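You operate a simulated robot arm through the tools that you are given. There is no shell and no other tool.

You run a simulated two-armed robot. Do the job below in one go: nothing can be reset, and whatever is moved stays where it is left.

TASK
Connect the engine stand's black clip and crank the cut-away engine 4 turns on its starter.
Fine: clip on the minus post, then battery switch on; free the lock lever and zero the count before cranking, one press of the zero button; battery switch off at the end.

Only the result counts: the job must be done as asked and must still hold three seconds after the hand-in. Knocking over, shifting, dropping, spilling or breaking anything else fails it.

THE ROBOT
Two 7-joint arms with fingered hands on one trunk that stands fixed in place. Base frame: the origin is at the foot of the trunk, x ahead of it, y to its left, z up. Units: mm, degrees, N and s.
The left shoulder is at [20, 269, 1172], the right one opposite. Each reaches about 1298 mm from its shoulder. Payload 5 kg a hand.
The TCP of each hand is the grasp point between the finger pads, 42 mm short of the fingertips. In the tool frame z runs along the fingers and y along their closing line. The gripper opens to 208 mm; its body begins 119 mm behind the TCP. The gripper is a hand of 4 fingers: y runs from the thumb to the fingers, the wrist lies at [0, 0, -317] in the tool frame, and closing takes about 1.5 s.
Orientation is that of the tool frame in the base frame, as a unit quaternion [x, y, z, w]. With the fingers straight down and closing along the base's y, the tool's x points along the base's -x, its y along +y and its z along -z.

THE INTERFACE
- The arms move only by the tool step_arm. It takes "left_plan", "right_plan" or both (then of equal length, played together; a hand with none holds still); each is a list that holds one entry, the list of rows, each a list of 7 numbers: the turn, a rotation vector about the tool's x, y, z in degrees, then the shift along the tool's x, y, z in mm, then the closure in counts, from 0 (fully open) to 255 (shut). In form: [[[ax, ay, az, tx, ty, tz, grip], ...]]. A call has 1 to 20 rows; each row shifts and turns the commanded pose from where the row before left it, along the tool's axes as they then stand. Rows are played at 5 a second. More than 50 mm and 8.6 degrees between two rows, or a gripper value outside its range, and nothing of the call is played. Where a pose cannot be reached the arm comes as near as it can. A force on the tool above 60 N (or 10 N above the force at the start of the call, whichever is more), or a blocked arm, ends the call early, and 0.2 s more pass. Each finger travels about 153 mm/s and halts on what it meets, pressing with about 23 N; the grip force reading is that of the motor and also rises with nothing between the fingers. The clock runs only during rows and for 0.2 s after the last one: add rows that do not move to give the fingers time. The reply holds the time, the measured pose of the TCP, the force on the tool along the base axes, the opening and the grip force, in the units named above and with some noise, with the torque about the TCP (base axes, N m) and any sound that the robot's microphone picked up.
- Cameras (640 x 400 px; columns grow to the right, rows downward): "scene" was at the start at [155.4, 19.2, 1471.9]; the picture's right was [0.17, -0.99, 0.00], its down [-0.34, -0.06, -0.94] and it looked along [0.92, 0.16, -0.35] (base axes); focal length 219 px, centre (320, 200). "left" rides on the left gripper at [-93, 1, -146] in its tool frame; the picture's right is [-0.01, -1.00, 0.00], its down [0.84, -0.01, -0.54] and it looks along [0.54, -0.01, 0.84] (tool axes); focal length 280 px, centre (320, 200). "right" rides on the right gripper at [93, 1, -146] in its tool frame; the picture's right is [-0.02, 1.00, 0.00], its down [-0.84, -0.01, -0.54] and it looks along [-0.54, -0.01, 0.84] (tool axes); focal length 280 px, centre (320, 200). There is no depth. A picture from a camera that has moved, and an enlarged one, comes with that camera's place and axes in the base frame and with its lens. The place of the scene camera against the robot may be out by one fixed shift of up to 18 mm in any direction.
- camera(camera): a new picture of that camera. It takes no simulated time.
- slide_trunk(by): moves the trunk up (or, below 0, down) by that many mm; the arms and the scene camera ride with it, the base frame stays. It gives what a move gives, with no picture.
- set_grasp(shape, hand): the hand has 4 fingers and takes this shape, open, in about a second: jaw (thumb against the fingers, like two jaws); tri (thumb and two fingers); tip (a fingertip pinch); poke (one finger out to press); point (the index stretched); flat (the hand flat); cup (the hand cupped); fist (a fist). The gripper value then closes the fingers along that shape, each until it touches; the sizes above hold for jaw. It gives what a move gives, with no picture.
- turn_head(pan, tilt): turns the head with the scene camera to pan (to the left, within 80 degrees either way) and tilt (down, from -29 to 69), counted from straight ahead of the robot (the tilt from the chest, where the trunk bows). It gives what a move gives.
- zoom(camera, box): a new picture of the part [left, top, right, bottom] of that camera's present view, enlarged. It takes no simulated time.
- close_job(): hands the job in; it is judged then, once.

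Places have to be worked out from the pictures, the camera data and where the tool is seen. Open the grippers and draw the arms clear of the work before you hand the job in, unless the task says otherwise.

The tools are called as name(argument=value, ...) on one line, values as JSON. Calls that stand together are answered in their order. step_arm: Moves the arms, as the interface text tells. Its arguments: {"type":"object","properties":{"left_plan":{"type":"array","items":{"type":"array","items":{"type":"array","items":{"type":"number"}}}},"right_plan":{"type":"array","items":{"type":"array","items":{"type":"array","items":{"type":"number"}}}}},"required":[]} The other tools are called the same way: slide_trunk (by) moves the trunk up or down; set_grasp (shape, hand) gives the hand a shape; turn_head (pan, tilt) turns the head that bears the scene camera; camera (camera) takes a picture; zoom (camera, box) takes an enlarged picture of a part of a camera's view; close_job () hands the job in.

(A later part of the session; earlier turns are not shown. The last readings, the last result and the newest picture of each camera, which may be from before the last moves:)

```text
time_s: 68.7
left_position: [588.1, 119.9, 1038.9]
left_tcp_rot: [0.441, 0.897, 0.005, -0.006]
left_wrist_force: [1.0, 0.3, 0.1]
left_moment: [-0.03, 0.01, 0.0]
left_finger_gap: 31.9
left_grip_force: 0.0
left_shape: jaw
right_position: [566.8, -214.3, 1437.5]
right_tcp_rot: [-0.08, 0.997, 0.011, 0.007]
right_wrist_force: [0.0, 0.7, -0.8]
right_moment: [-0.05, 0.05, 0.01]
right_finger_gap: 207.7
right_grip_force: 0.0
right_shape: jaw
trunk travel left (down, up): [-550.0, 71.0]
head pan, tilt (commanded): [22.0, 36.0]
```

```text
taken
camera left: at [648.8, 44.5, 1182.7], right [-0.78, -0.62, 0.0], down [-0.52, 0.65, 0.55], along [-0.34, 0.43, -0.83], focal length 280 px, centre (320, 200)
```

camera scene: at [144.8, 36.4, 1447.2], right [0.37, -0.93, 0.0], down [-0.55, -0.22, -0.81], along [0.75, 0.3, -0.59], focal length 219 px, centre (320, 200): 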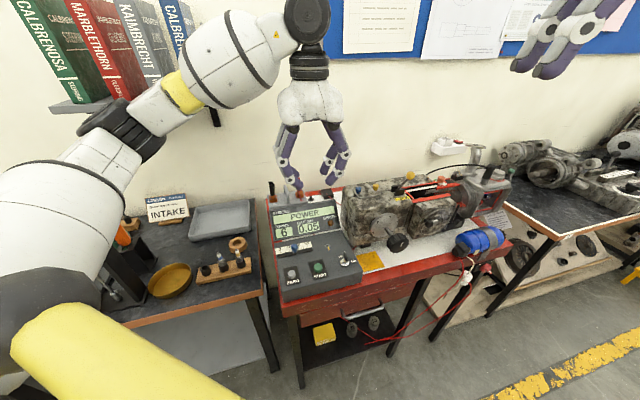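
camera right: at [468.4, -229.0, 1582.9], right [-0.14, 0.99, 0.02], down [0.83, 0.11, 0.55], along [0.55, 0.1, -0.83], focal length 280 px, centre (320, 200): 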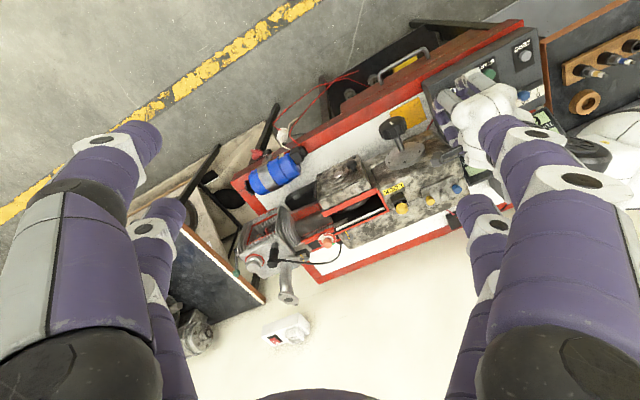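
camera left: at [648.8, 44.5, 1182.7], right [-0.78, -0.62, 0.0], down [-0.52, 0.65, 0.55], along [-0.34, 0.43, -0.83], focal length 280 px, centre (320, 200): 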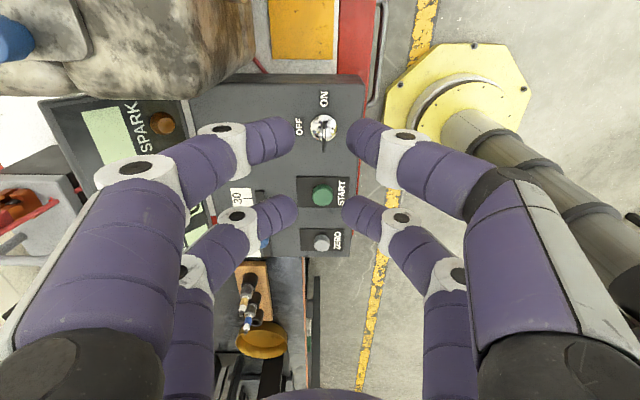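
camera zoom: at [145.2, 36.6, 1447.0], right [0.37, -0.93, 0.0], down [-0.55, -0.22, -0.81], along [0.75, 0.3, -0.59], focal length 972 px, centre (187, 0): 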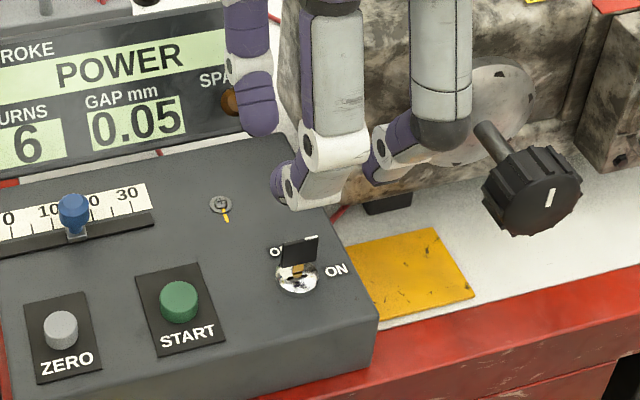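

Switch is ON. Now the lock lever: zooming to see its linkage and measure it.

zoom(camera="scene", box=[385, 160, 435, 200])

zoom(camera="right", box=[370, 170, 430, 220])

camera(camera="right")

zoom(camera="scene", box=[330, 250, 362, 270])

```text
10.00 times, centred on (410, 180) of scene
camera zoom: at [145.2, 36.6, 1447.0], right [0.37, -0.93, 0.0], down [-0.55, -0.22, -0.81], along [0.75, 0.3, -0.59], focal length 2188 px, centre (-580, 400)
```

zoom: 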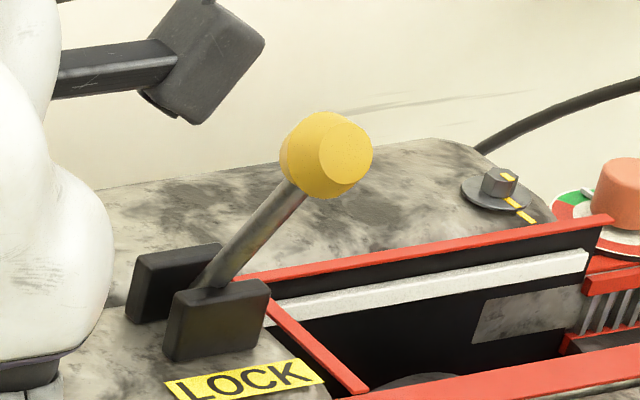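

```text
8.00 times, centred on (400, 195) of right
camera zoom: at [471.1, -230.6, 1581.3], right [-0.14, 0.99, 0.02], down [0.83, 0.11, 0.55], along [0.54, 0.1, -0.83], focal length 2243 px, centre (-320, 240)
```

zoom: 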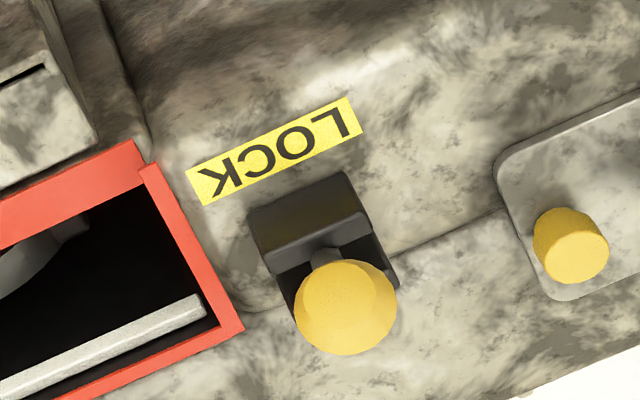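

```text
taken
camera right: at [471.1, -230.6, 1581.3], right [-0.14, 0.99, 0.02], down [0.83, 0.11, 0.55], along [0.54, 0.1, -0.83], focal length 280 px, centre (320, 200)
```

right: 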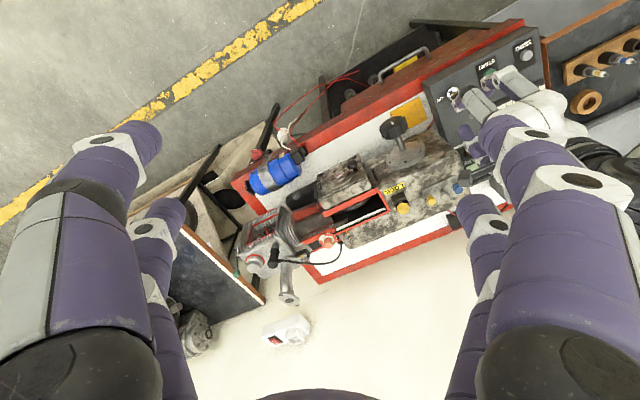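

```text
16.00 times, centred on (346, 260) of scene
camera zoom: at [145.2, 36.6, 1447.0], right [0.37, -0.93, 0.0], down [-0.55, -0.22, -0.81], along [0.75, 0.3, -0.59], focal length 3500 px, centre (-96, -760)
```

zoom: 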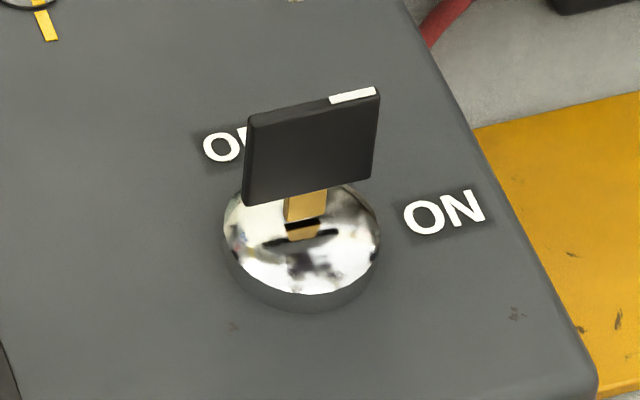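

The key is fully at ON. The lever leans ~28° toward the robot (over the LOCK label), pivot ≈[796, 14, 1057], knob ≈[769, -8, 1125]; freeing means pushing the knob away toward the wall. I'll raise the left hand, open it, and go above the knob.

step_arm(left_plan=[[[0, 0, 0, 0, 0, -45, 200], [0, 0, 0, 0, 0, -48, 170], [0, 0, 0, 0, 0, -48, 132], [0, 0, 0, 0, 0, -48, 132], [0, 0, 0, -37, 15.3, 0, 132], [0, 0, 0, -37, 15.3, 0, 132], [0, 0, 0, -37, 15.3, 0, 132], [0, 0, 0, -37, 15.3, 0, 132], [0, 0, 0, -37, 15.3, 0, 132], [0, 0, 0, 0, 0, 0, 132]]])

camera(camera="left")

zoom(camera="scene", box=[340, 90, 460, 210])

zoom(camera="right", box=[340, 130, 480, 260])

```text
time_s: 70.9
left_position: [762.3, 20.2, 1224.8]
left_tcp_rot: [0.442, 0.897, 0.006, -0.005]
left_wrist_force: [-1.0, 0.6, 0.1]
left_moment: [-0.12, -0.09, 0.01]
left_finger_gap: 99.8
left_grip_force: 0.0
left_shape: jaw
right_position: [564.9, -212.2, 1438.9]
right_tcp_rot: [-0.08, 0.997, 0.012, 0.008]
right_wrist_force: [-0.9, 0.4, 1.7]
right_moment: [-0.16, -0.11, 0.0]
right_finger_gap: 207.7
right_grip_force: 0.1
right_shape: jaw
trunk travel left (down, up): [-550.0, 71.0]
head pan, tilt (commanded): [22.0, 36.0]
```

```text
taken
camera left: at [821.3, -56.4, 1368.4], right [-0.78, -0.62, -0.01], down [-0.52, 0.65, 0.55], along [-0.34, 0.43, -0.84], focal length 280 px, centre (320, 200)
```

left: 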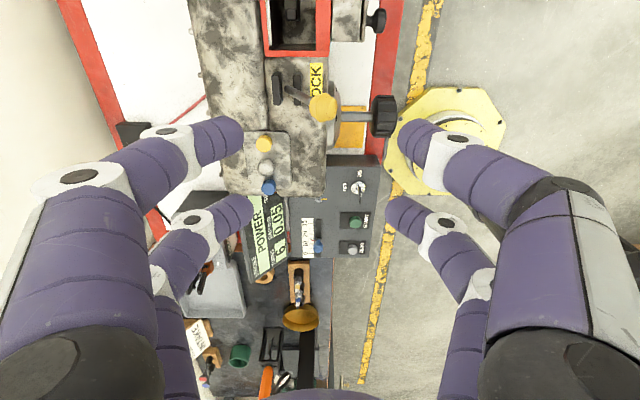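

```text
3.33 times, centred on (400, 150) of scene
camera zoom: at [143.8, 37.7, 1447.3], right [0.38, -0.93, 0.0], down [-0.54, -0.22, -0.81], along [0.75, 0.3, -0.59], focal length 729 px, centre (53, 367)
```

zoom: 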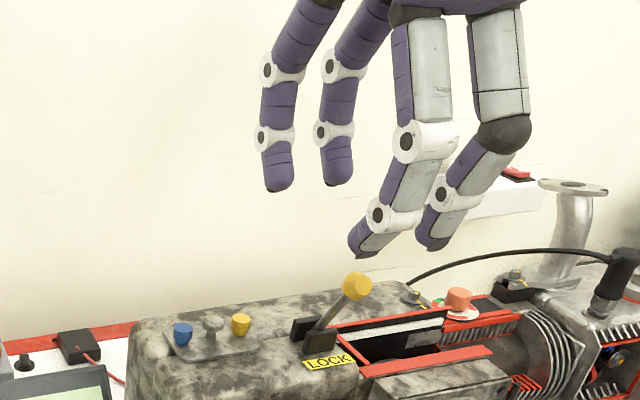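

```text
3.08 times, centred on (410, 195) of right
camera zoom: at [469.2, -228.9, 1582.5], right [-0.14, 0.99, 0.02], down [0.83, 0.11, 0.55], along [0.55, 0.1, -0.83], focal length 863 px, centre (43, 215)
```

zoom: 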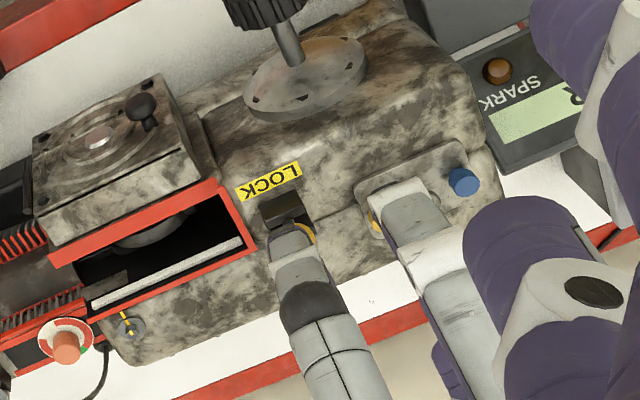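

Knob sits at tool (-26, -12) as planned, inside the open fingers. I'll lower 88 mm so the front finger of pair A is in front of the knob.

step_arm(left_plan=[[[0, 0, 0, 0, 0, 30, 132], [0, 0, 0, 0, 0, 30, 132], [0, 0, 0, 0, 0, 28, 132], [0, 0, 0, 0, 0, 0, 132]]])

camera(camera="left")

zoom(camera="scene", box=[360, 120, 450, 210])

```text
time_s: 71.9
left_position: [762.3, 15.9, 1139.6]
left_tcp_rot: [0.441, 0.897, 0.005, -0.005]
left_wrist_force: [-0.3, -0.5, -0.6]
left_moment: [0.04, -0.08, -0.02]
left_finger_gap: 100.0
left_grip_force: 0.0
left_shape: jaw
right_position: [564.7, -215.0, 1438.5]
right_tcp_rot: [-0.078, 0.997, 0.012, 0.008]
right_wrist_force: [-1.4, 0.3, 0.6]
right_moment: [0.05, -0.07, 0.01]
right_finger_gap: 208.1
right_grip_force: 0.1
right_shape: jaw
trunk travel left (down, up): [-550.0, 71.0]
head pan, tilt (commanded): [22.0, 36.0]
```

```text
taken
camera left: at [821.9, -59.6, 1284.8], right [-0.78, -0.62, -0.01], down [-0.52, 0.65, 0.55], along [-0.34, 0.43, -0.83], focal length 280 px, centre (320, 200)
```

left: 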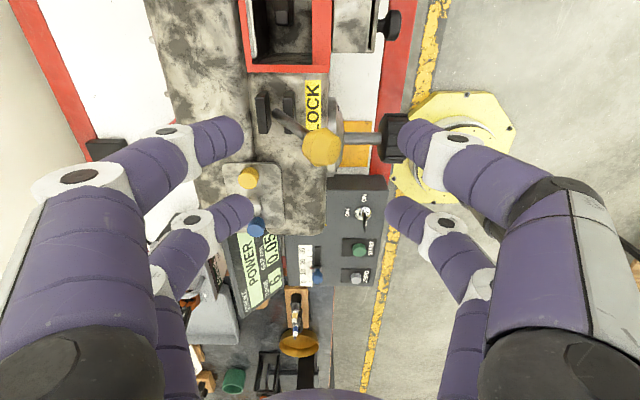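

```text
4.44 times, centred on (405, 165) of scene
camera zoom: at [144.3, 36.2, 1447.3], right [0.37, -0.93, 0.0], down [-0.54, -0.22, -0.81], along [0.75, 0.3, -0.59], focal length 972 px, centre (-58, 356)
```

zoom: 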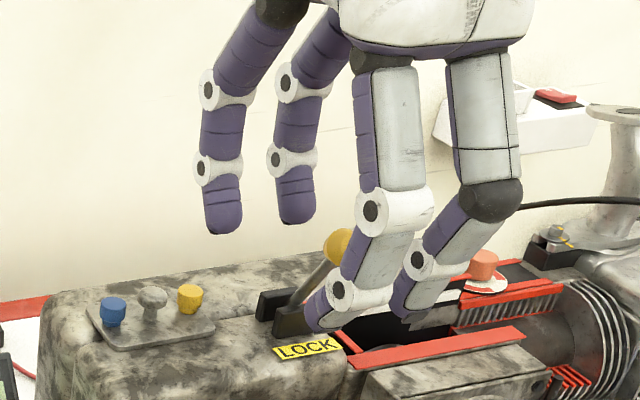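

Views suggest pair A's front finger is ~8 mm right of the knob centre. I'll shift 8 mm left and begin pushing toward the wall, then check.

step_arm(left_plan=[[[0, 0, 0, 8, 0, 0, 132], [0, 0, 0, 0, 10, 0, 132], [0, 0, 0, 0, 10, 0, 132], [0, 0, 0, 0, 10, 0, 132], [0, 0, 0, 0, 10, 0, 132], [0, 0, 0, 0, 0, 0, 132]]])

zoom(camera="left", box=[240, 80, 440, 220])

zoom(camera="scene", box=[370, 130, 450, 210])

```text
time_s: 73.3
left_position: [790.3, 47.2, 1140.1]
left_tcp_rot: [0.442, 0.897, 0.005, -0.006]
left_wrist_force: [-1.1, -0.9, 0.1]
left_moment: [-0.06, 0.03, -0.04]
left_finger_gap: 100.7
left_grip_force: 0.0
left_shape: jaw
right_position: [566.3, -213.9, 1437.2]
right_tcp_rot: [-0.078, 0.997, 0.012, 0.008]
right_wrist_force: [0.9, 0.0, -1.0]
right_moment: [0.03, 0.0, 0.03]
right_finger_gap: 207.9
right_grip_force: 0.1
right_shape: jaw
trunk travel left (down, up): [-550.0, 71.0]
head pan, tilt (commanded): [22.0, 36.0]
```

```text
2.86 times, centred on (340, 150) of left
camera zoom: at [849.5, -28.5, 1283.9], right [-0.78, -0.62, -0.01], down [-0.52, 0.65, 0.55], along [-0.34, 0.43, -0.83], focal length 801 px, centre (263, 343)
```

zoom: 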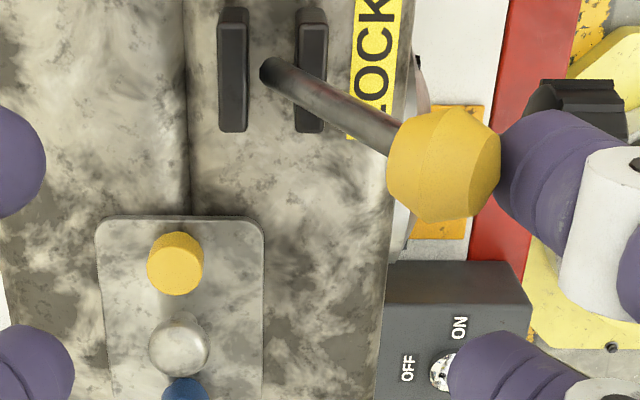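

```text
5.00 times, centred on (410, 170) of scene
camera zoom: at [144.8, 36.3, 1447.2], right [0.37, -0.93, 0.0], down [-0.55, -0.22, -0.81], along [0.75, 0.3, -0.59], focal length 1094 px, centre (-130, 350)
```

zoom: 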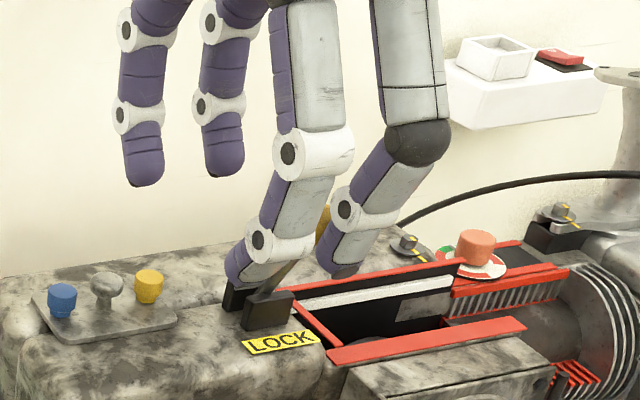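

The front finger of pair A is now aligned and touching the knob. Pushing another 40 mm toward the wall.

step_arm(left_plan=[[[0, 0, 0, 0, 8, 0, 132], [0, 0, 0, 0, 8, 0, 132], [0, 0, 0, 0, 8, 0, 132], [0, 0, 0, 0, 8, 0, 132], [0, 0, 0, 0, 8, 0, 132], [0, 0, 0, 0, 0, 0, 132]]])

zoom(camera="left", box=[240, 80, 440, 220])

zoom(camera="scene", box=[370, 130, 450, 210])

```text
time_s: 74.7
left_position: [821.5, 70.3, 1140.0]
left_tcp_rot: [0.442, 0.897, 0.005, -0.005]
left_wrist_force: [0.4, 0.1, 0.2]
left_moment: [-0.01, -0.02, 0.03]
left_finger_gap: 100.5
left_grip_force: 0.1
left_shape: jaw
right_position: [566.7, -214.7, 1438.6]
right_tcp_rot: [-0.079, 0.997, 0.011, 0.008]
right_wrist_force: [0.8, 0.1, -0.4]
right_moment: [0.01, 0.01, 0.0]
right_finger_gap: 208.0
right_grip_force: 0.0
right_shape: jaw
trunk travel left (down, up): [-550.0, 71.0]
head pan, tilt (commanded): [22.0, 36.0]
```

```text
2.86 times, centred on (340, 150) of left
camera zoom: at [881.2, -4.4, 1284.3], right [-0.78, -0.62, -0.01], down [-0.52, 0.65, 0.55], along [-0.34, 0.43, -0.83], focal length 801 px, centre (263, 343)
```

zoom: 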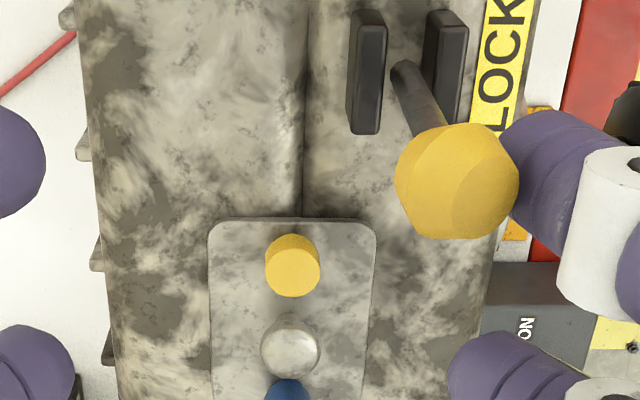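

```text
5.00 times, centred on (410, 170) of scene
camera zoom: at [144.6, 36.3, 1447.2], right [0.37, -0.93, 0.0], down [-0.54, -0.22, -0.81], along [0.75, 0.3, -0.59], focal length 1094 px, centre (-130, 350)
```

zoom: 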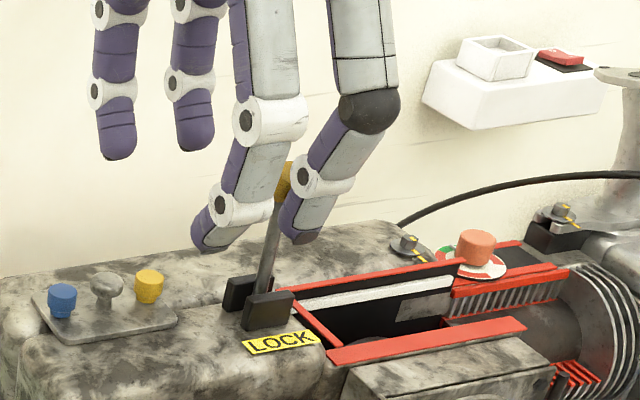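

The lever follows with little force and is about upright now. Continuing another 45 mm.

step_arm(left_plan=[[[0, 0, 0, 0, 9, 0, 132], [0, 0, 0, 0, 9, 0, 132], [0, 0, 0, 0, 9, 0, 132], [0, 0, 0, 0, 9, 0, 132], [0, 0, 0, 0, 9, 0, 132], [0, 0, 0, 0, 0, 0, 132]]])

zoom(camera="left", box=[240, 80, 440, 220])

zoom(camera="scene", box=[370, 130, 450, 210])

```text
time_s: 76.1
left_position: [858.5, 97.8, 1140.8]
left_tcp_rot: [0.442, 0.897, 0.005, -0.005]
left_wrist_force: [-3.2, -2.5, -0.8]
left_moment: [-0.05, 0.11, -0.15]
left_finger_gap: 103.5
left_grip_force: 0.1
left_shape: jaw
right_position: [565.7, -214.3, 1437.8]
right_tcp_rot: [-0.078, 0.997, 0.011, 0.007]
right_wrist_force: [-0.1, 0.2, 0.2]
right_moment: [0.0, 0.01, 0.04]
right_finger_gap: 208.1
right_grip_force: 0.1
right_shape: jaw
trunk travel left (down, up): [-550.0, 71.0]
head pan, tilt (commanded): [22.0, 36.0]
```

```text
2.86 times, centred on (340, 150) of left
camera zoom: at [916.3, 21.9, 1284.6], right [-0.78, -0.62, -0.01], down [-0.52, 0.65, 0.55], along [-0.34, 0.43, -0.83], focal length 801 px, centre (263, 343)
```

zoom: 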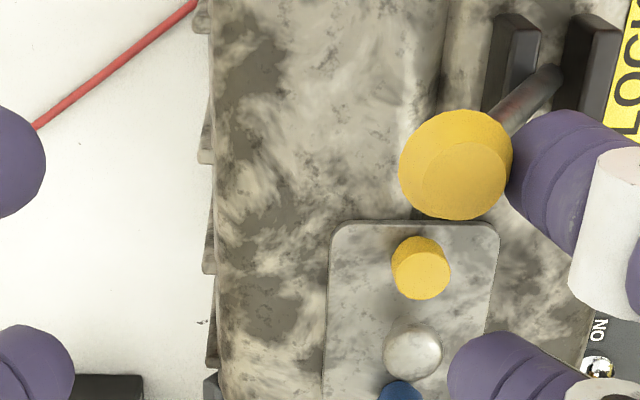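

```text
5.00 times, centred on (410, 170) of scene
camera zoom: at [144.6, 36.2, 1447.2], right [0.37, -0.93, 0.0], down [-0.54, -0.22, -0.81], along [0.75, 0.3, -0.59], focal length 1094 px, centre (-130, 350)
```

zoom: 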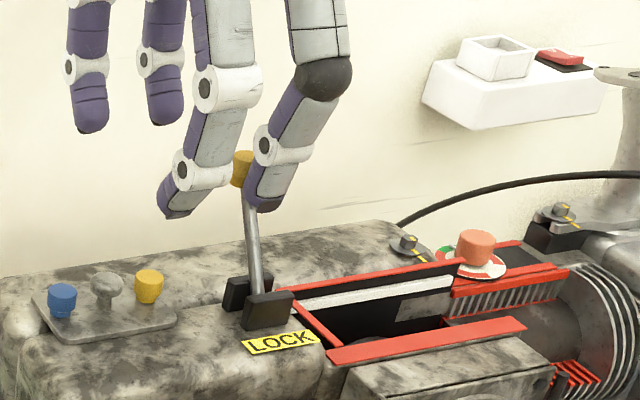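

The lever now leans ~28° back and the finger starts to deflect, suggesting the end stop. One small further push to confirm.

step_arm(left_plan=[[[0, 0, 0, 0, 4, 0, 132], [0, 0, 0, 0, 4, 0, 132], [0, 0, 0, 0, 0, 0, 132]]])

zoom(camera="left", box=[240, 80, 440, 220])

zoom(camera="scene", box=[370, 130, 450, 210])

```text
time_s: 76.9
left_position: [862.6, 101.3, 1139.2]
left_tcp_rot: [0.443, 0.897, 0.006, -0.005]
left_wrist_force: [-7.3, -7.2, 2.8]
left_moment: [-0.36, 0.28, -0.22]
left_finger_gap: 109.3
left_grip_force: 0.0
left_shape: jaw
right_position: [564.5, -214.7, 1438.3]
right_tcp_rot: [-0.08, 0.997, 0.012, 0.008]
right_wrist_force: [0.4, 0.3, 0.3]
right_moment: [0.0, -0.02, -0.02]
right_finger_gap: 207.7
right_grip_force: 0.1
right_shape: jaw
trunk travel left (down, up): [-550.0, 71.0]
head pan, tilt (commanded): [22.0, 36.0]
```

```text
2.86 times, centred on (340, 150) of left
camera zoom: at [921.3, 26.1, 1284.5], right [-0.78, -0.62, -0.01], down [-0.52, 0.65, 0.55], along [-0.34, 0.43, -0.83], focal length 801 px, centre (263, 343)
```

zoom: 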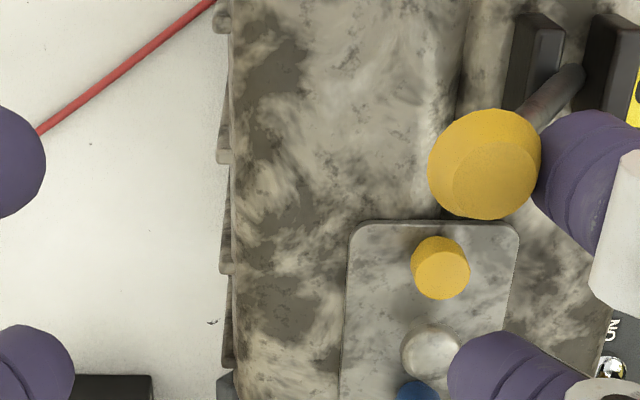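

```text
5.00 times, centred on (410, 170) of scene
camera zoom: at [144.1, 35.8, 1447.3], right [0.37, -0.93, 0.0], down [-0.54, -0.22, -0.81], along [0.75, 0.3, -0.59], focal length 1094 px, centre (-130, 350)
```

zoom: 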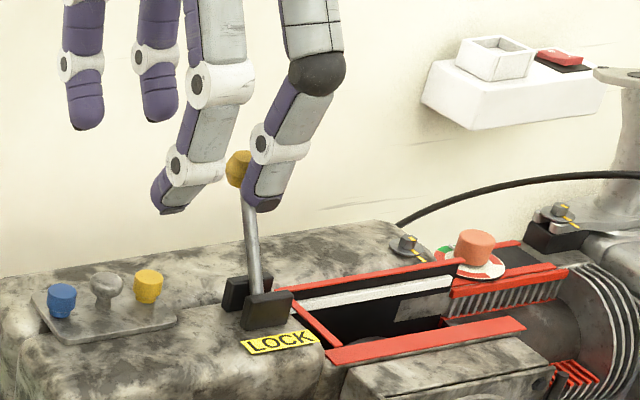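

The lever is at its rear stop (no further motion, only finger deflection): freed. I'll back off 30 mm toward the robot, rise, and then set the poke shape.

step_arm(left_plan=[[[0, 0, 0, 0, -10, 0, 132], [0, 0, 0, 0, -15, 0, 132], [0, 0, 0, 0, -10, -10, 132], [0, 0, 0, 0, 0, -40, 132], [0, 0, 0, 0, 0, -48, 132], [0, 0, 0, 0, 0, -40, 132], [0, 0, 0, 0, 0, 0, 132]]])

zoom(camera="scene", box=[340, 130, 450, 230])

camera(camera="left")

```text
time_s: 78.5
left_position: [838.4, 79.8, 1275.0]
left_tcp_rot: [0.442, 0.897, 0.005, -0.006]
left_wrist_force: [0.7, 1.1, -1.4]
left_moment: [-0.11, 0.1, 0.04]
left_finger_gap: 100.1
left_grip_force: 0.0
left_shape: jaw
right_position: [567.4, -213.9, 1436.1]
right_tcp_rot: [-0.079, 0.997, 0.011, 0.006]
right_wrist_force: [0.7, 0.8, -0.6]
right_moment: [-0.03, 0.13, -0.01]
right_finger_gap: 208.1
right_grip_force: 0.0
right_shape: jaw
trunk travel left (down, up): [-550.0, 71.0]
head pan, tilt (commanded): [22.0, 36.0]
```

```text
4.00 times, centred on (395, 180) of scene
camera zoom: at [145.8, 37.1, 1446.9], right [0.38, -0.93, 0.0], down [-0.55, -0.22, -0.81], along [0.75, 0.3, -0.59], focal length 875 px, centre (20, 280)
```

zoom: 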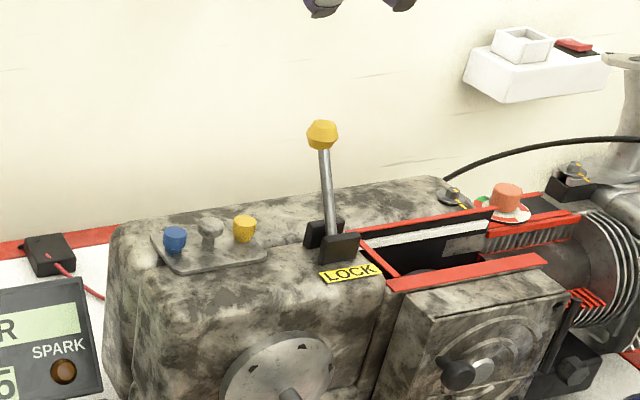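

```text
taken
camera left: at [897.1, 4.8, 1418.5], right [-0.78, -0.62, 0.0], down [-0.52, 0.65, 0.55], along [-0.34, 0.43, -0.83], focal length 280 px, centre (320, 200)
```

left: 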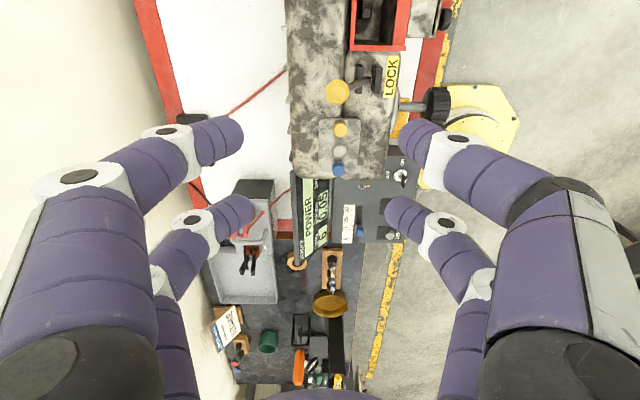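

Lever remains freed. I'll move the left hand above the panel and set the poke shape.

step_arm(left_plan=[[[0, 0, 0, 35, -19.8, 10, 132], [0, 0, 0, 35, -19.8, 20, 132], [0, 0, 0, 35, -19.8, 20, 132], [0, 0, 0, 35, -19.8, 24, 132], [0, 0, 0, 35, -19.8, 24, 132], [0, 0, 0, 35, -19.8, 24, 132], [0, 0, 0, 35, -19.8, 24, 132], [0, 0, 0, 35, -19.8, 24, 132], [0, 0, 0, 35, -19.8, 24, 132], [0, 0, 0, 0, 0, 0, 132]]])

set_grasp(hand="left", shape="poke")

camera(camera="left")

zoom(camera="scene", box=[250, 150, 370, 300])

```text
time_s: 80.7
left_position: [498.5, 220.4, 1089.2]
left_tcp_rot: [0.441, 0.897, 0.006, -0.004]
left_wrist_force: [-0.3, 0.0, 0.7]
left_moment: [-0.01, 0.05, -0.01]
left_finger_gap: 100.1
left_grip_force: 0.1
left_shape: jaw
right_position: [565.8, -215.4, 1437.6]
right_tcp_rot: [-0.078, 0.997, 0.012, 0.008]
right_wrist_force: [0.6, -0.1, -0.2]
right_moment: [0.07, 0.0, 0.0]
right_finger_gap: 208.2
right_grip_force: 0.1
right_shape: jaw
trunk travel left (down, up): [-550.0, 71.0]
head pan, tilt (commanded): [22.0, 36.0]
```

```text
time_s: 81.6
left_position: [497.7, 221.9, 1088.6]
left_tcp_rot: [0.442, 0.897, 0.006, -0.005]
left_wrist_force: [0.7, -0.4, 0.9]
left_moment: [-0.01, -0.01, -0.01]
left_finger_gap: 0.1
left_grip_force: 0.1
left_shape: poke
right_position: [565.4, -214.2, 1438.4]
right_tcp_rot: [-0.078, 0.997, 0.011, 0.008]
right_wrist_force: [-0.5, -0.5, 0.6]
right_moment: [0.0, 0.0, 0.0]
right_finger_gap: 208.2
right_grip_force: 0.1
right_shape: jaw
trunk travel left (down, up): [-550.0, 71.0]
head pan, tilt (commanded): [22.0, 36.0]
```

```text
taken
camera left: at [558.3, 146.1, 1233.1], right [-0.78, -0.62, -0.01], down [-0.52, 0.65, 0.55], along [-0.34, 0.43, -0.83], focal length 280 px, centre (320, 200)
```

left: 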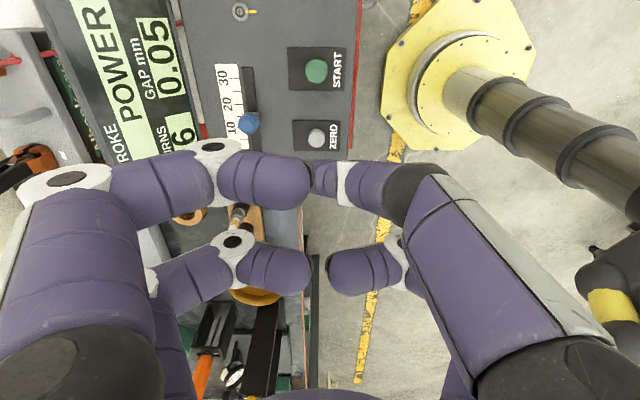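

```text
2.67 times, centred on (310, 225) of scene
camera zoom: at [144.7, 36.4, 1447.2], right [0.37, -0.93, 0.0], down [-0.54, -0.22, -0.81], along [0.75, 0.3, -0.59], focal length 583 px, centre (347, 133)
```

zoom: 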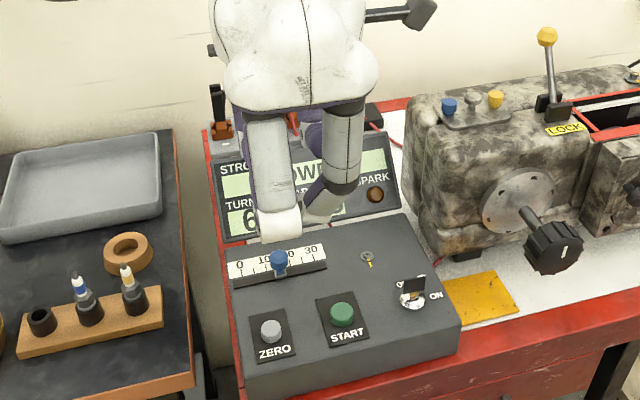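

I'll zoom to locate the poke fingertip precisely relative to the tool.

zoom(camera="scene", box=[275, 190, 335, 250])

zoom(camera="left", box=[270, 120, 390, 240])

camera(camera="right")

```text
6.67 times, centred on (305, 220) of scene
camera zoom: at [144.7, 36.4, 1447.2], right [0.37, -0.93, 0.0], down [-0.54, -0.22, -0.81], along [0.75, 0.3, -0.59], focal length 1458 px, centre (420, 67)
```

zoom: 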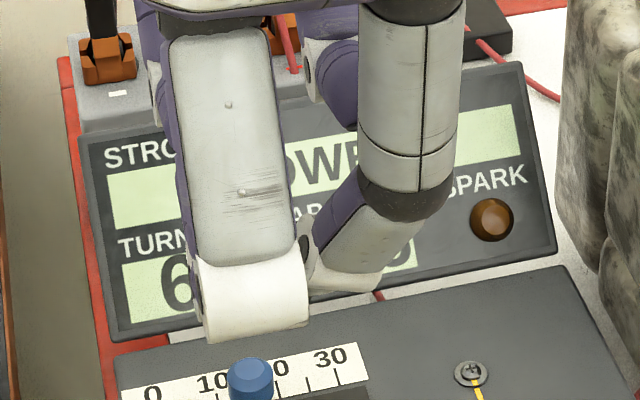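

```text
3.33 times, centred on (330, 180) of left
camera zoom: at [558.3, 146.1, 1233.1], right [-0.78, -0.62, -0.01], down [-0.52, 0.65, 0.55], along [-0.34, 0.43, -0.83], focal length 935 px, centre (287, 267)
```

zoom: 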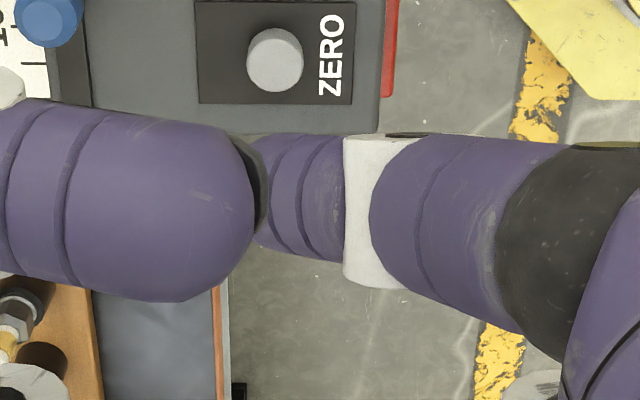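

```text
taken
camera right: at [470.4, -230.9, 1581.7], right [-0.14, 0.99, 0.02], down [0.83, 0.11, 0.55], along [0.54, 0.1, -0.83], focal length 280 px, centre (320, 200)
```

right: 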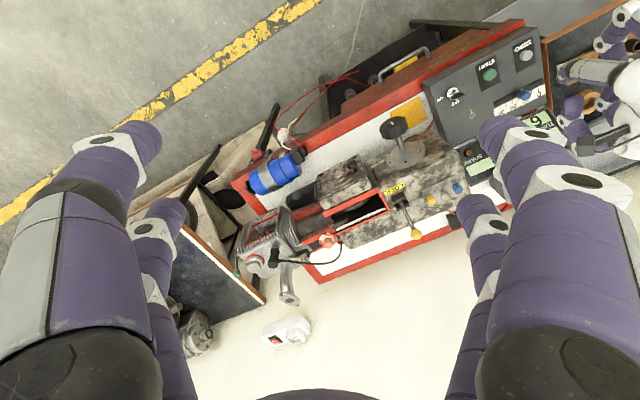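

The fingertip is hidden from both cameras in this yaw. I'll yaw the hand +90° so the finger is seen from the side by the head camera.

step_arm(left_plan=[[[0, 0, -5, 0, 0, 0, 255], [0, 0, -8.4, 0, 0, 0, 255], [0, 0, -8.4, 0, 0, 0, 255], [0, 0, -8.4, 0, 0, 0, 255], [0, 0, -8.4, 0, 0, 0, 255], [0, 0, -8.4, 0, 0, 0, 255], [0, 0, -8.4, 0, 0, 0, 255], [0, 0, -8.4, 0, 0, 0, 255], [0, 0, -8.4, 0, 0, 0, 255], [0, 0, -8.4, 0, 0, 0, 255], [0, 0, -8.4, 0, 0, 0, 255], [0, 0, -1, 0, 0, 0, 255], [0, 0, 0, 0, 0, 0, 255]]])

camera(camera="left")

zoom(camera="scene", box=[260, 170, 360, 290])

```text
time_s: 84.4
left_position: [500.9, 222.9, 1088.1]
left_tcp_rot: [-0.322, 0.947, 0.007, 0.001]
left_wrist_force: [1.2, 0.4, -0.2]
left_moment: [0.02, 0.0, -0.01]
left_finger_gap: 0.0
left_grip_force: 0.2
left_shape: poke
right_position: [567.1, -213.6, 1436.4]
right_tcp_rot: [-0.079, 0.997, 0.011, 0.008]
right_wrist_force: [0.0, 0.5, 0.5]
right_moment: [0.01, 0.02, 0.01]
right_finger_gap: 207.9
right_grip_force: 0.0
right_shape: jaw
trunk travel left (down, up): [-550.0, 71.0]
head pan, tilt (commanded): [22.0, 36.0]
```

```text
taken
camera left: at [576.6, 279.8, 1234.1], right [0.62, -0.78, -0.01], down [-0.66, -0.53, 0.53], along [-0.43, -0.32, -0.85], focal length 280 px, centre (320, 200)
```

left: 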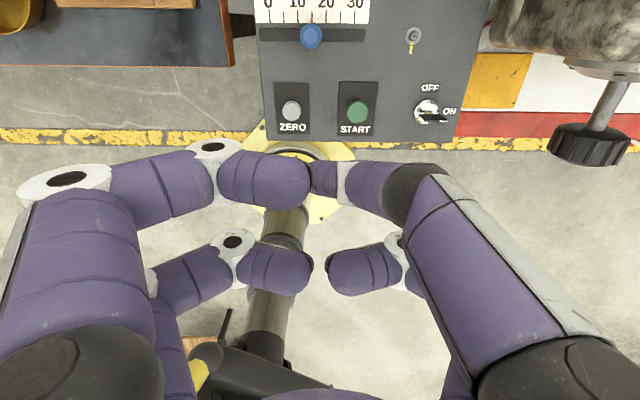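

```text
3.33 times, centred on (310, 230) of scene
camera zoom: at [144.8, 36.4, 1447.2], right [0.37, -0.93, 0.0], down [-0.55, -0.22, -0.81], along [0.75, 0.3, -0.59], focal length 729 px, centre (353, 100)
```

zoom: 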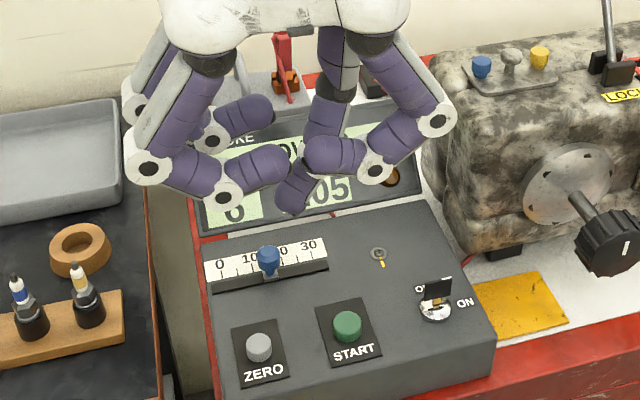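

The poke tip is now visible in the scene. For a second bearing on it I'll slide the right hand ~115 mm left so its camera sees the panel and fingertip.

step_arm(right_plan=[[[0, 0, 0, 0, 38, 0, 0], [0, 0, 0, 0, 38, 0, 0], [0, 0, 0, 0, 38, 0, 0], [0, 0, 0, 0, 0, 0, 0]]])

camera(camera="right")

zoom(camera="right", box=[380, 30, 500, 150])

zoom(camera="scene", box=[285, 205, 325, 240])

```text
time_s: 85.4
left_position: [501.5, 222.0, 1087.9]
left_tcp_rot: [-0.322, 0.947, 0.008, -0.001]
left_wrist_force: [1.1, -1.1, 0.7]
left_moment: [0.14, 0.01, 0.02]
left_finger_gap: 0.1
left_grip_force: 0.1
left_shape: poke
right_position: [548.3, -105.4, 1438.2]
right_tcp_rot: [-0.077, 0.997, 0.012, 0.008]
right_wrist_force: [0.1, -1.4, -0.1]
right_moment: [0.23, -0.01, -0.01]
right_finger_gap: 207.8
right_grip_force: 0.0
right_shape: jaw
trunk travel left (down, up): [-550.0, 71.0]
head pan, tilt (commanded): [22.0, 36.0]
```

```text
taken
camera right: at [453.2, -122.0, 1584.1], right [-0.14, 0.99, 0.02], down [0.83, 0.1, 0.55], along [0.54, 0.1, -0.83], focal length 280 px, centre (320, 200)
```

right: 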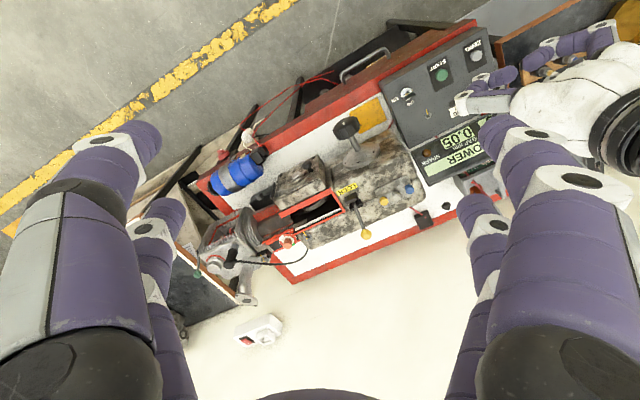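

```text
3.33 times, centred on (440, 90) of right
camera zoom: at [453.2, -122.0, 1584.1], right [-0.14, 0.99, 0.02], down [0.83, 0.1, 0.55], along [0.54, 0.1, -0.83], focal length 935 px, centre (-80, 567)
```

zoom: 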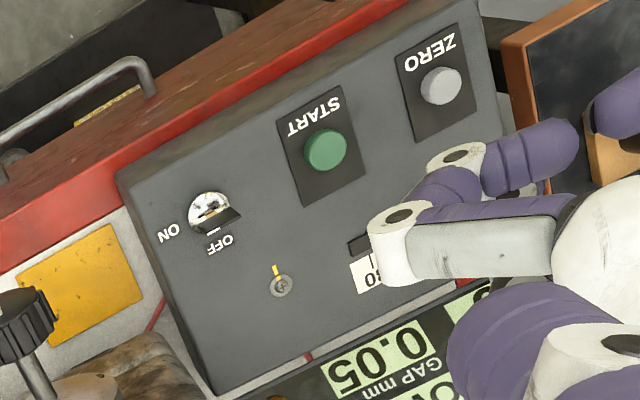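

```text
11.43 times, centred on (305, 222) of scene
camera zoom: at [144.8, 34.7, 1447.2], right [0.37, -0.93, 0.0], down [-0.55, -0.22, -0.81], along [0.75, 0.3, -0.59], focal length 2500 px, centre (491, -57)
```

zoom: 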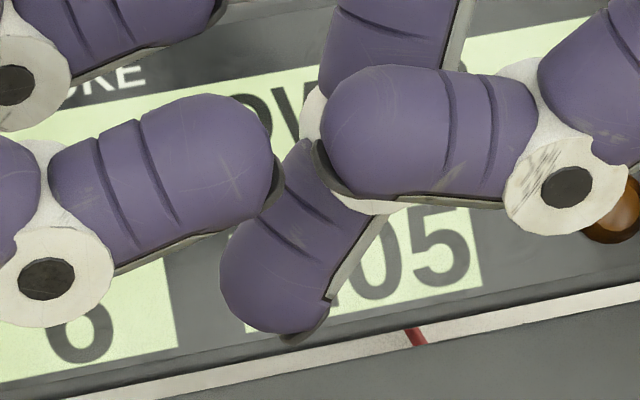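

Tip is at about tool (5, 3, 35). I'll position it ~30 mm above the ZERO button and check in both views.

step_arm(left_plan=[[[0, 0, 0, -2, 8.6, 33, 255], [0, 0, 0, -2, 8.6, 33, 255], [0, 0, 0, -2, 8.6, 33, 255], [0, 0, 0, -2, 8.6, 33, 255], [0, 0, 0, 0, 0, 0, 255]]])

zoom(camera="scene", box=[265, 235, 325, 295])

zoom(camera="right", box=[420, 30, 500, 110])

zoom(camera="left", box=[240, 100, 400, 260])

```text
time_s: 86.6
left_position: [485.7, 255.1, 956.7]
left_tcp_rot: [-0.321, 0.947, 0.007, 0.001]
left_wrist_force: [0.0, -0.7, -0.4]
left_moment: [0.05, 0.04, 0.02]
left_finger_gap: 0.0
left_grip_force: 0.1
left_shape: poke
right_position: [548.7, -102.7, 1440.6]
right_tcp_rot: [-0.079, 0.997, 0.012, 0.008]
right_wrist_force: [-0.2, -0.5, 0.0]
right_moment: [0.09, -0.01, -0.03]
right_finger_gap: 207.9
right_grip_force: 0.0
right_shape: jaw
trunk travel left (down, up): [-550.0, 71.0]
head pan, tilt (commanded): [22.0, 36.0]
```

```text
6.67 times, centred on (295, 265) of scene
camera zoom: at [144.7, 36.0, 1447.3], right [0.37, -0.93, 0.0], down [-0.54, -0.22, -0.81], along [0.75, 0.3, -0.59], focal length 1458 px, centre (487, -233)
```

zoom: 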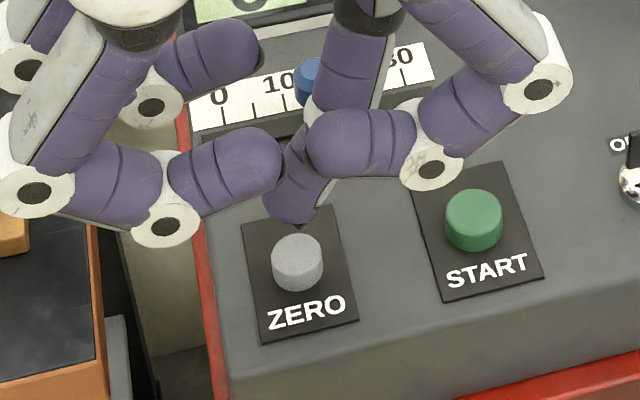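

```text
5.00 times, centred on (460, 70) of right
camera zoom: at [452.9, -120.2, 1584.1], right [-0.14, 0.99, 0.02], down [0.83, 0.11, 0.55], along [0.54, 0.1, -0.83], focal length 1402 px, centre (-380, 850)
```

zoom: 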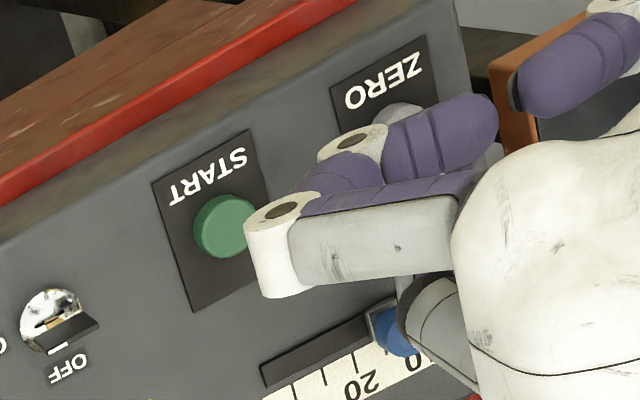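

```text
2.50 times, centred on (320, 180) of left
camera zoom: at [560.0, 311.5, 1102.7], right [0.62, -0.78, -0.01], down [-0.66, -0.53, 0.53], along [-0.43, -0.32, -0.85], focal length 701 px, centre (320, 250)
```

zoom: 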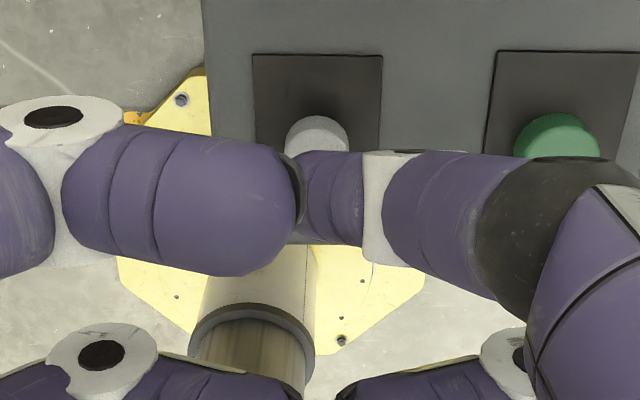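

The fingertip is aligned above ZERO. I'll lower 24 mm and check, staying just above the button.

step_arm(left_plan=[[[0, 0, 0, 0, 0, 8, 255], [0, 0, 0, 0, 0, 8, 255], [0, 0, 0, 0, 0, 6, 255], [0, 0, 0, 0, 0, 0, 255]]])

zoom(camera="scene", box=[270, 240, 320, 290])

zoom(camera="left", box=[270, 120, 370, 220])

```text
time_s: 87.6
left_position: [485.8, 259.1, 935.6]
left_tcp_rot: [-0.322, 0.947, 0.007, 0.0]
left_wrist_force: [-1.7, -1.2, 4.5]
left_moment: [-0.08, 0.01, -0.01]
left_finger_gap: 0.0
left_grip_force: 0.1
left_shape: poke
right_position: [548.5, -102.3, 1439.4]
right_tcp_rot: [-0.078, 0.997, 0.011, 0.008]
right_wrist_force: [-0.8, 0.4, -0.5]
right_moment: [-0.05, 0.02, 0.02]
right_finger_gap: 207.9
right_grip_force: 0.1
right_shape: jaw
trunk travel left (down, up): [-550.0, 71.0]
head pan, tilt (commanded): [22.0, 36.0]
heard: click
```

```text
8.00 times, centred on (295, 265) of scene
camera zoom: at [144.6, 36.3, 1447.2], right [0.37, -0.93, 0.0], down [-0.54, -0.22, -0.81], along [0.75, 0.3, -0.59], focal length 1750 px, centre (520, -320)
```

zoom: 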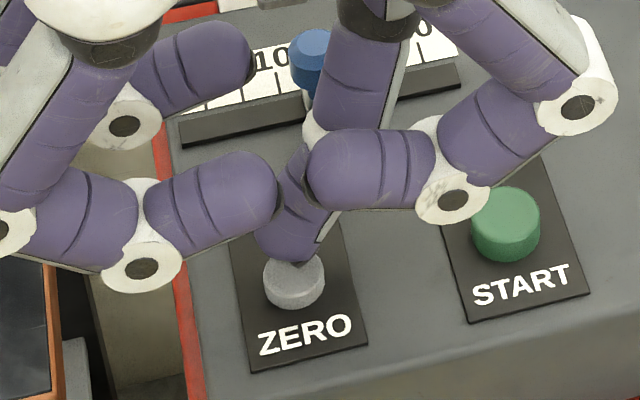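

```text
4.00 times, centred on (320, 170) of left
camera zoom: at [561.5, 313.4, 1081.2], right [0.62, -0.78, -0.01], down [-0.66, -0.53, 0.53], along [-0.43, -0.32, -0.85], focal length 1122 px, centre (320, 320)
```

zoom: 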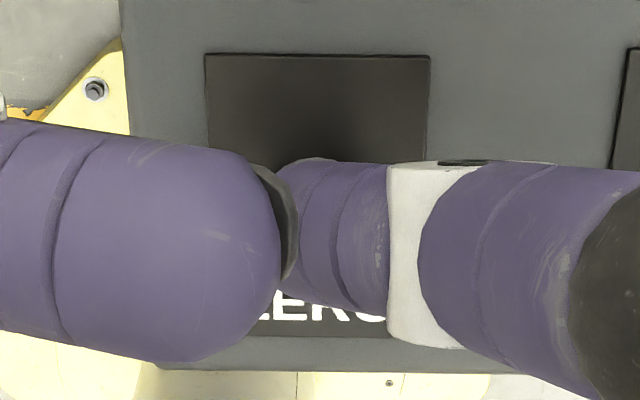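

A click was heard and 4.5 N upward force: the ZERO button got pressed. I'll check the display before lifting.

zoom(camera="scene", box=[260, 200, 350, 250])

zoom(camera="right", box=[400, 80, 520, 190])

```text
7.11 times, centred on (305, 225) of scene
camera zoom: at [144.6, 36.3, 1447.2], right [0.37, -0.93, 0.0], down [-0.54, -0.22, -0.81], along [0.75, 0.3, -0.59], focal length 1556 px, centre (427, 22)
```

zoom: 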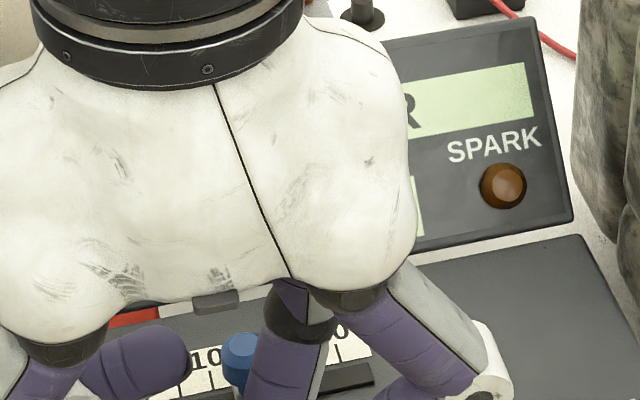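

```text
3.64 times, centred on (460, 135) of right
camera zoom: at [452.9, -119.6, 1584.1], right [-0.14, 0.99, 0.02], down [0.83, 0.11, 0.55], along [0.54, 0.1, -0.83], focal length 1020 px, centre (-189, 436)
```

zoom: 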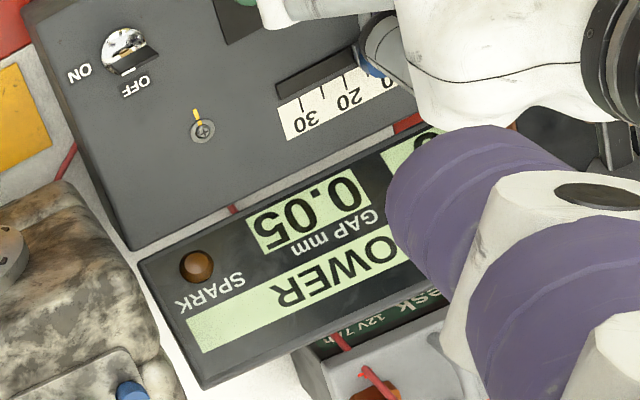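

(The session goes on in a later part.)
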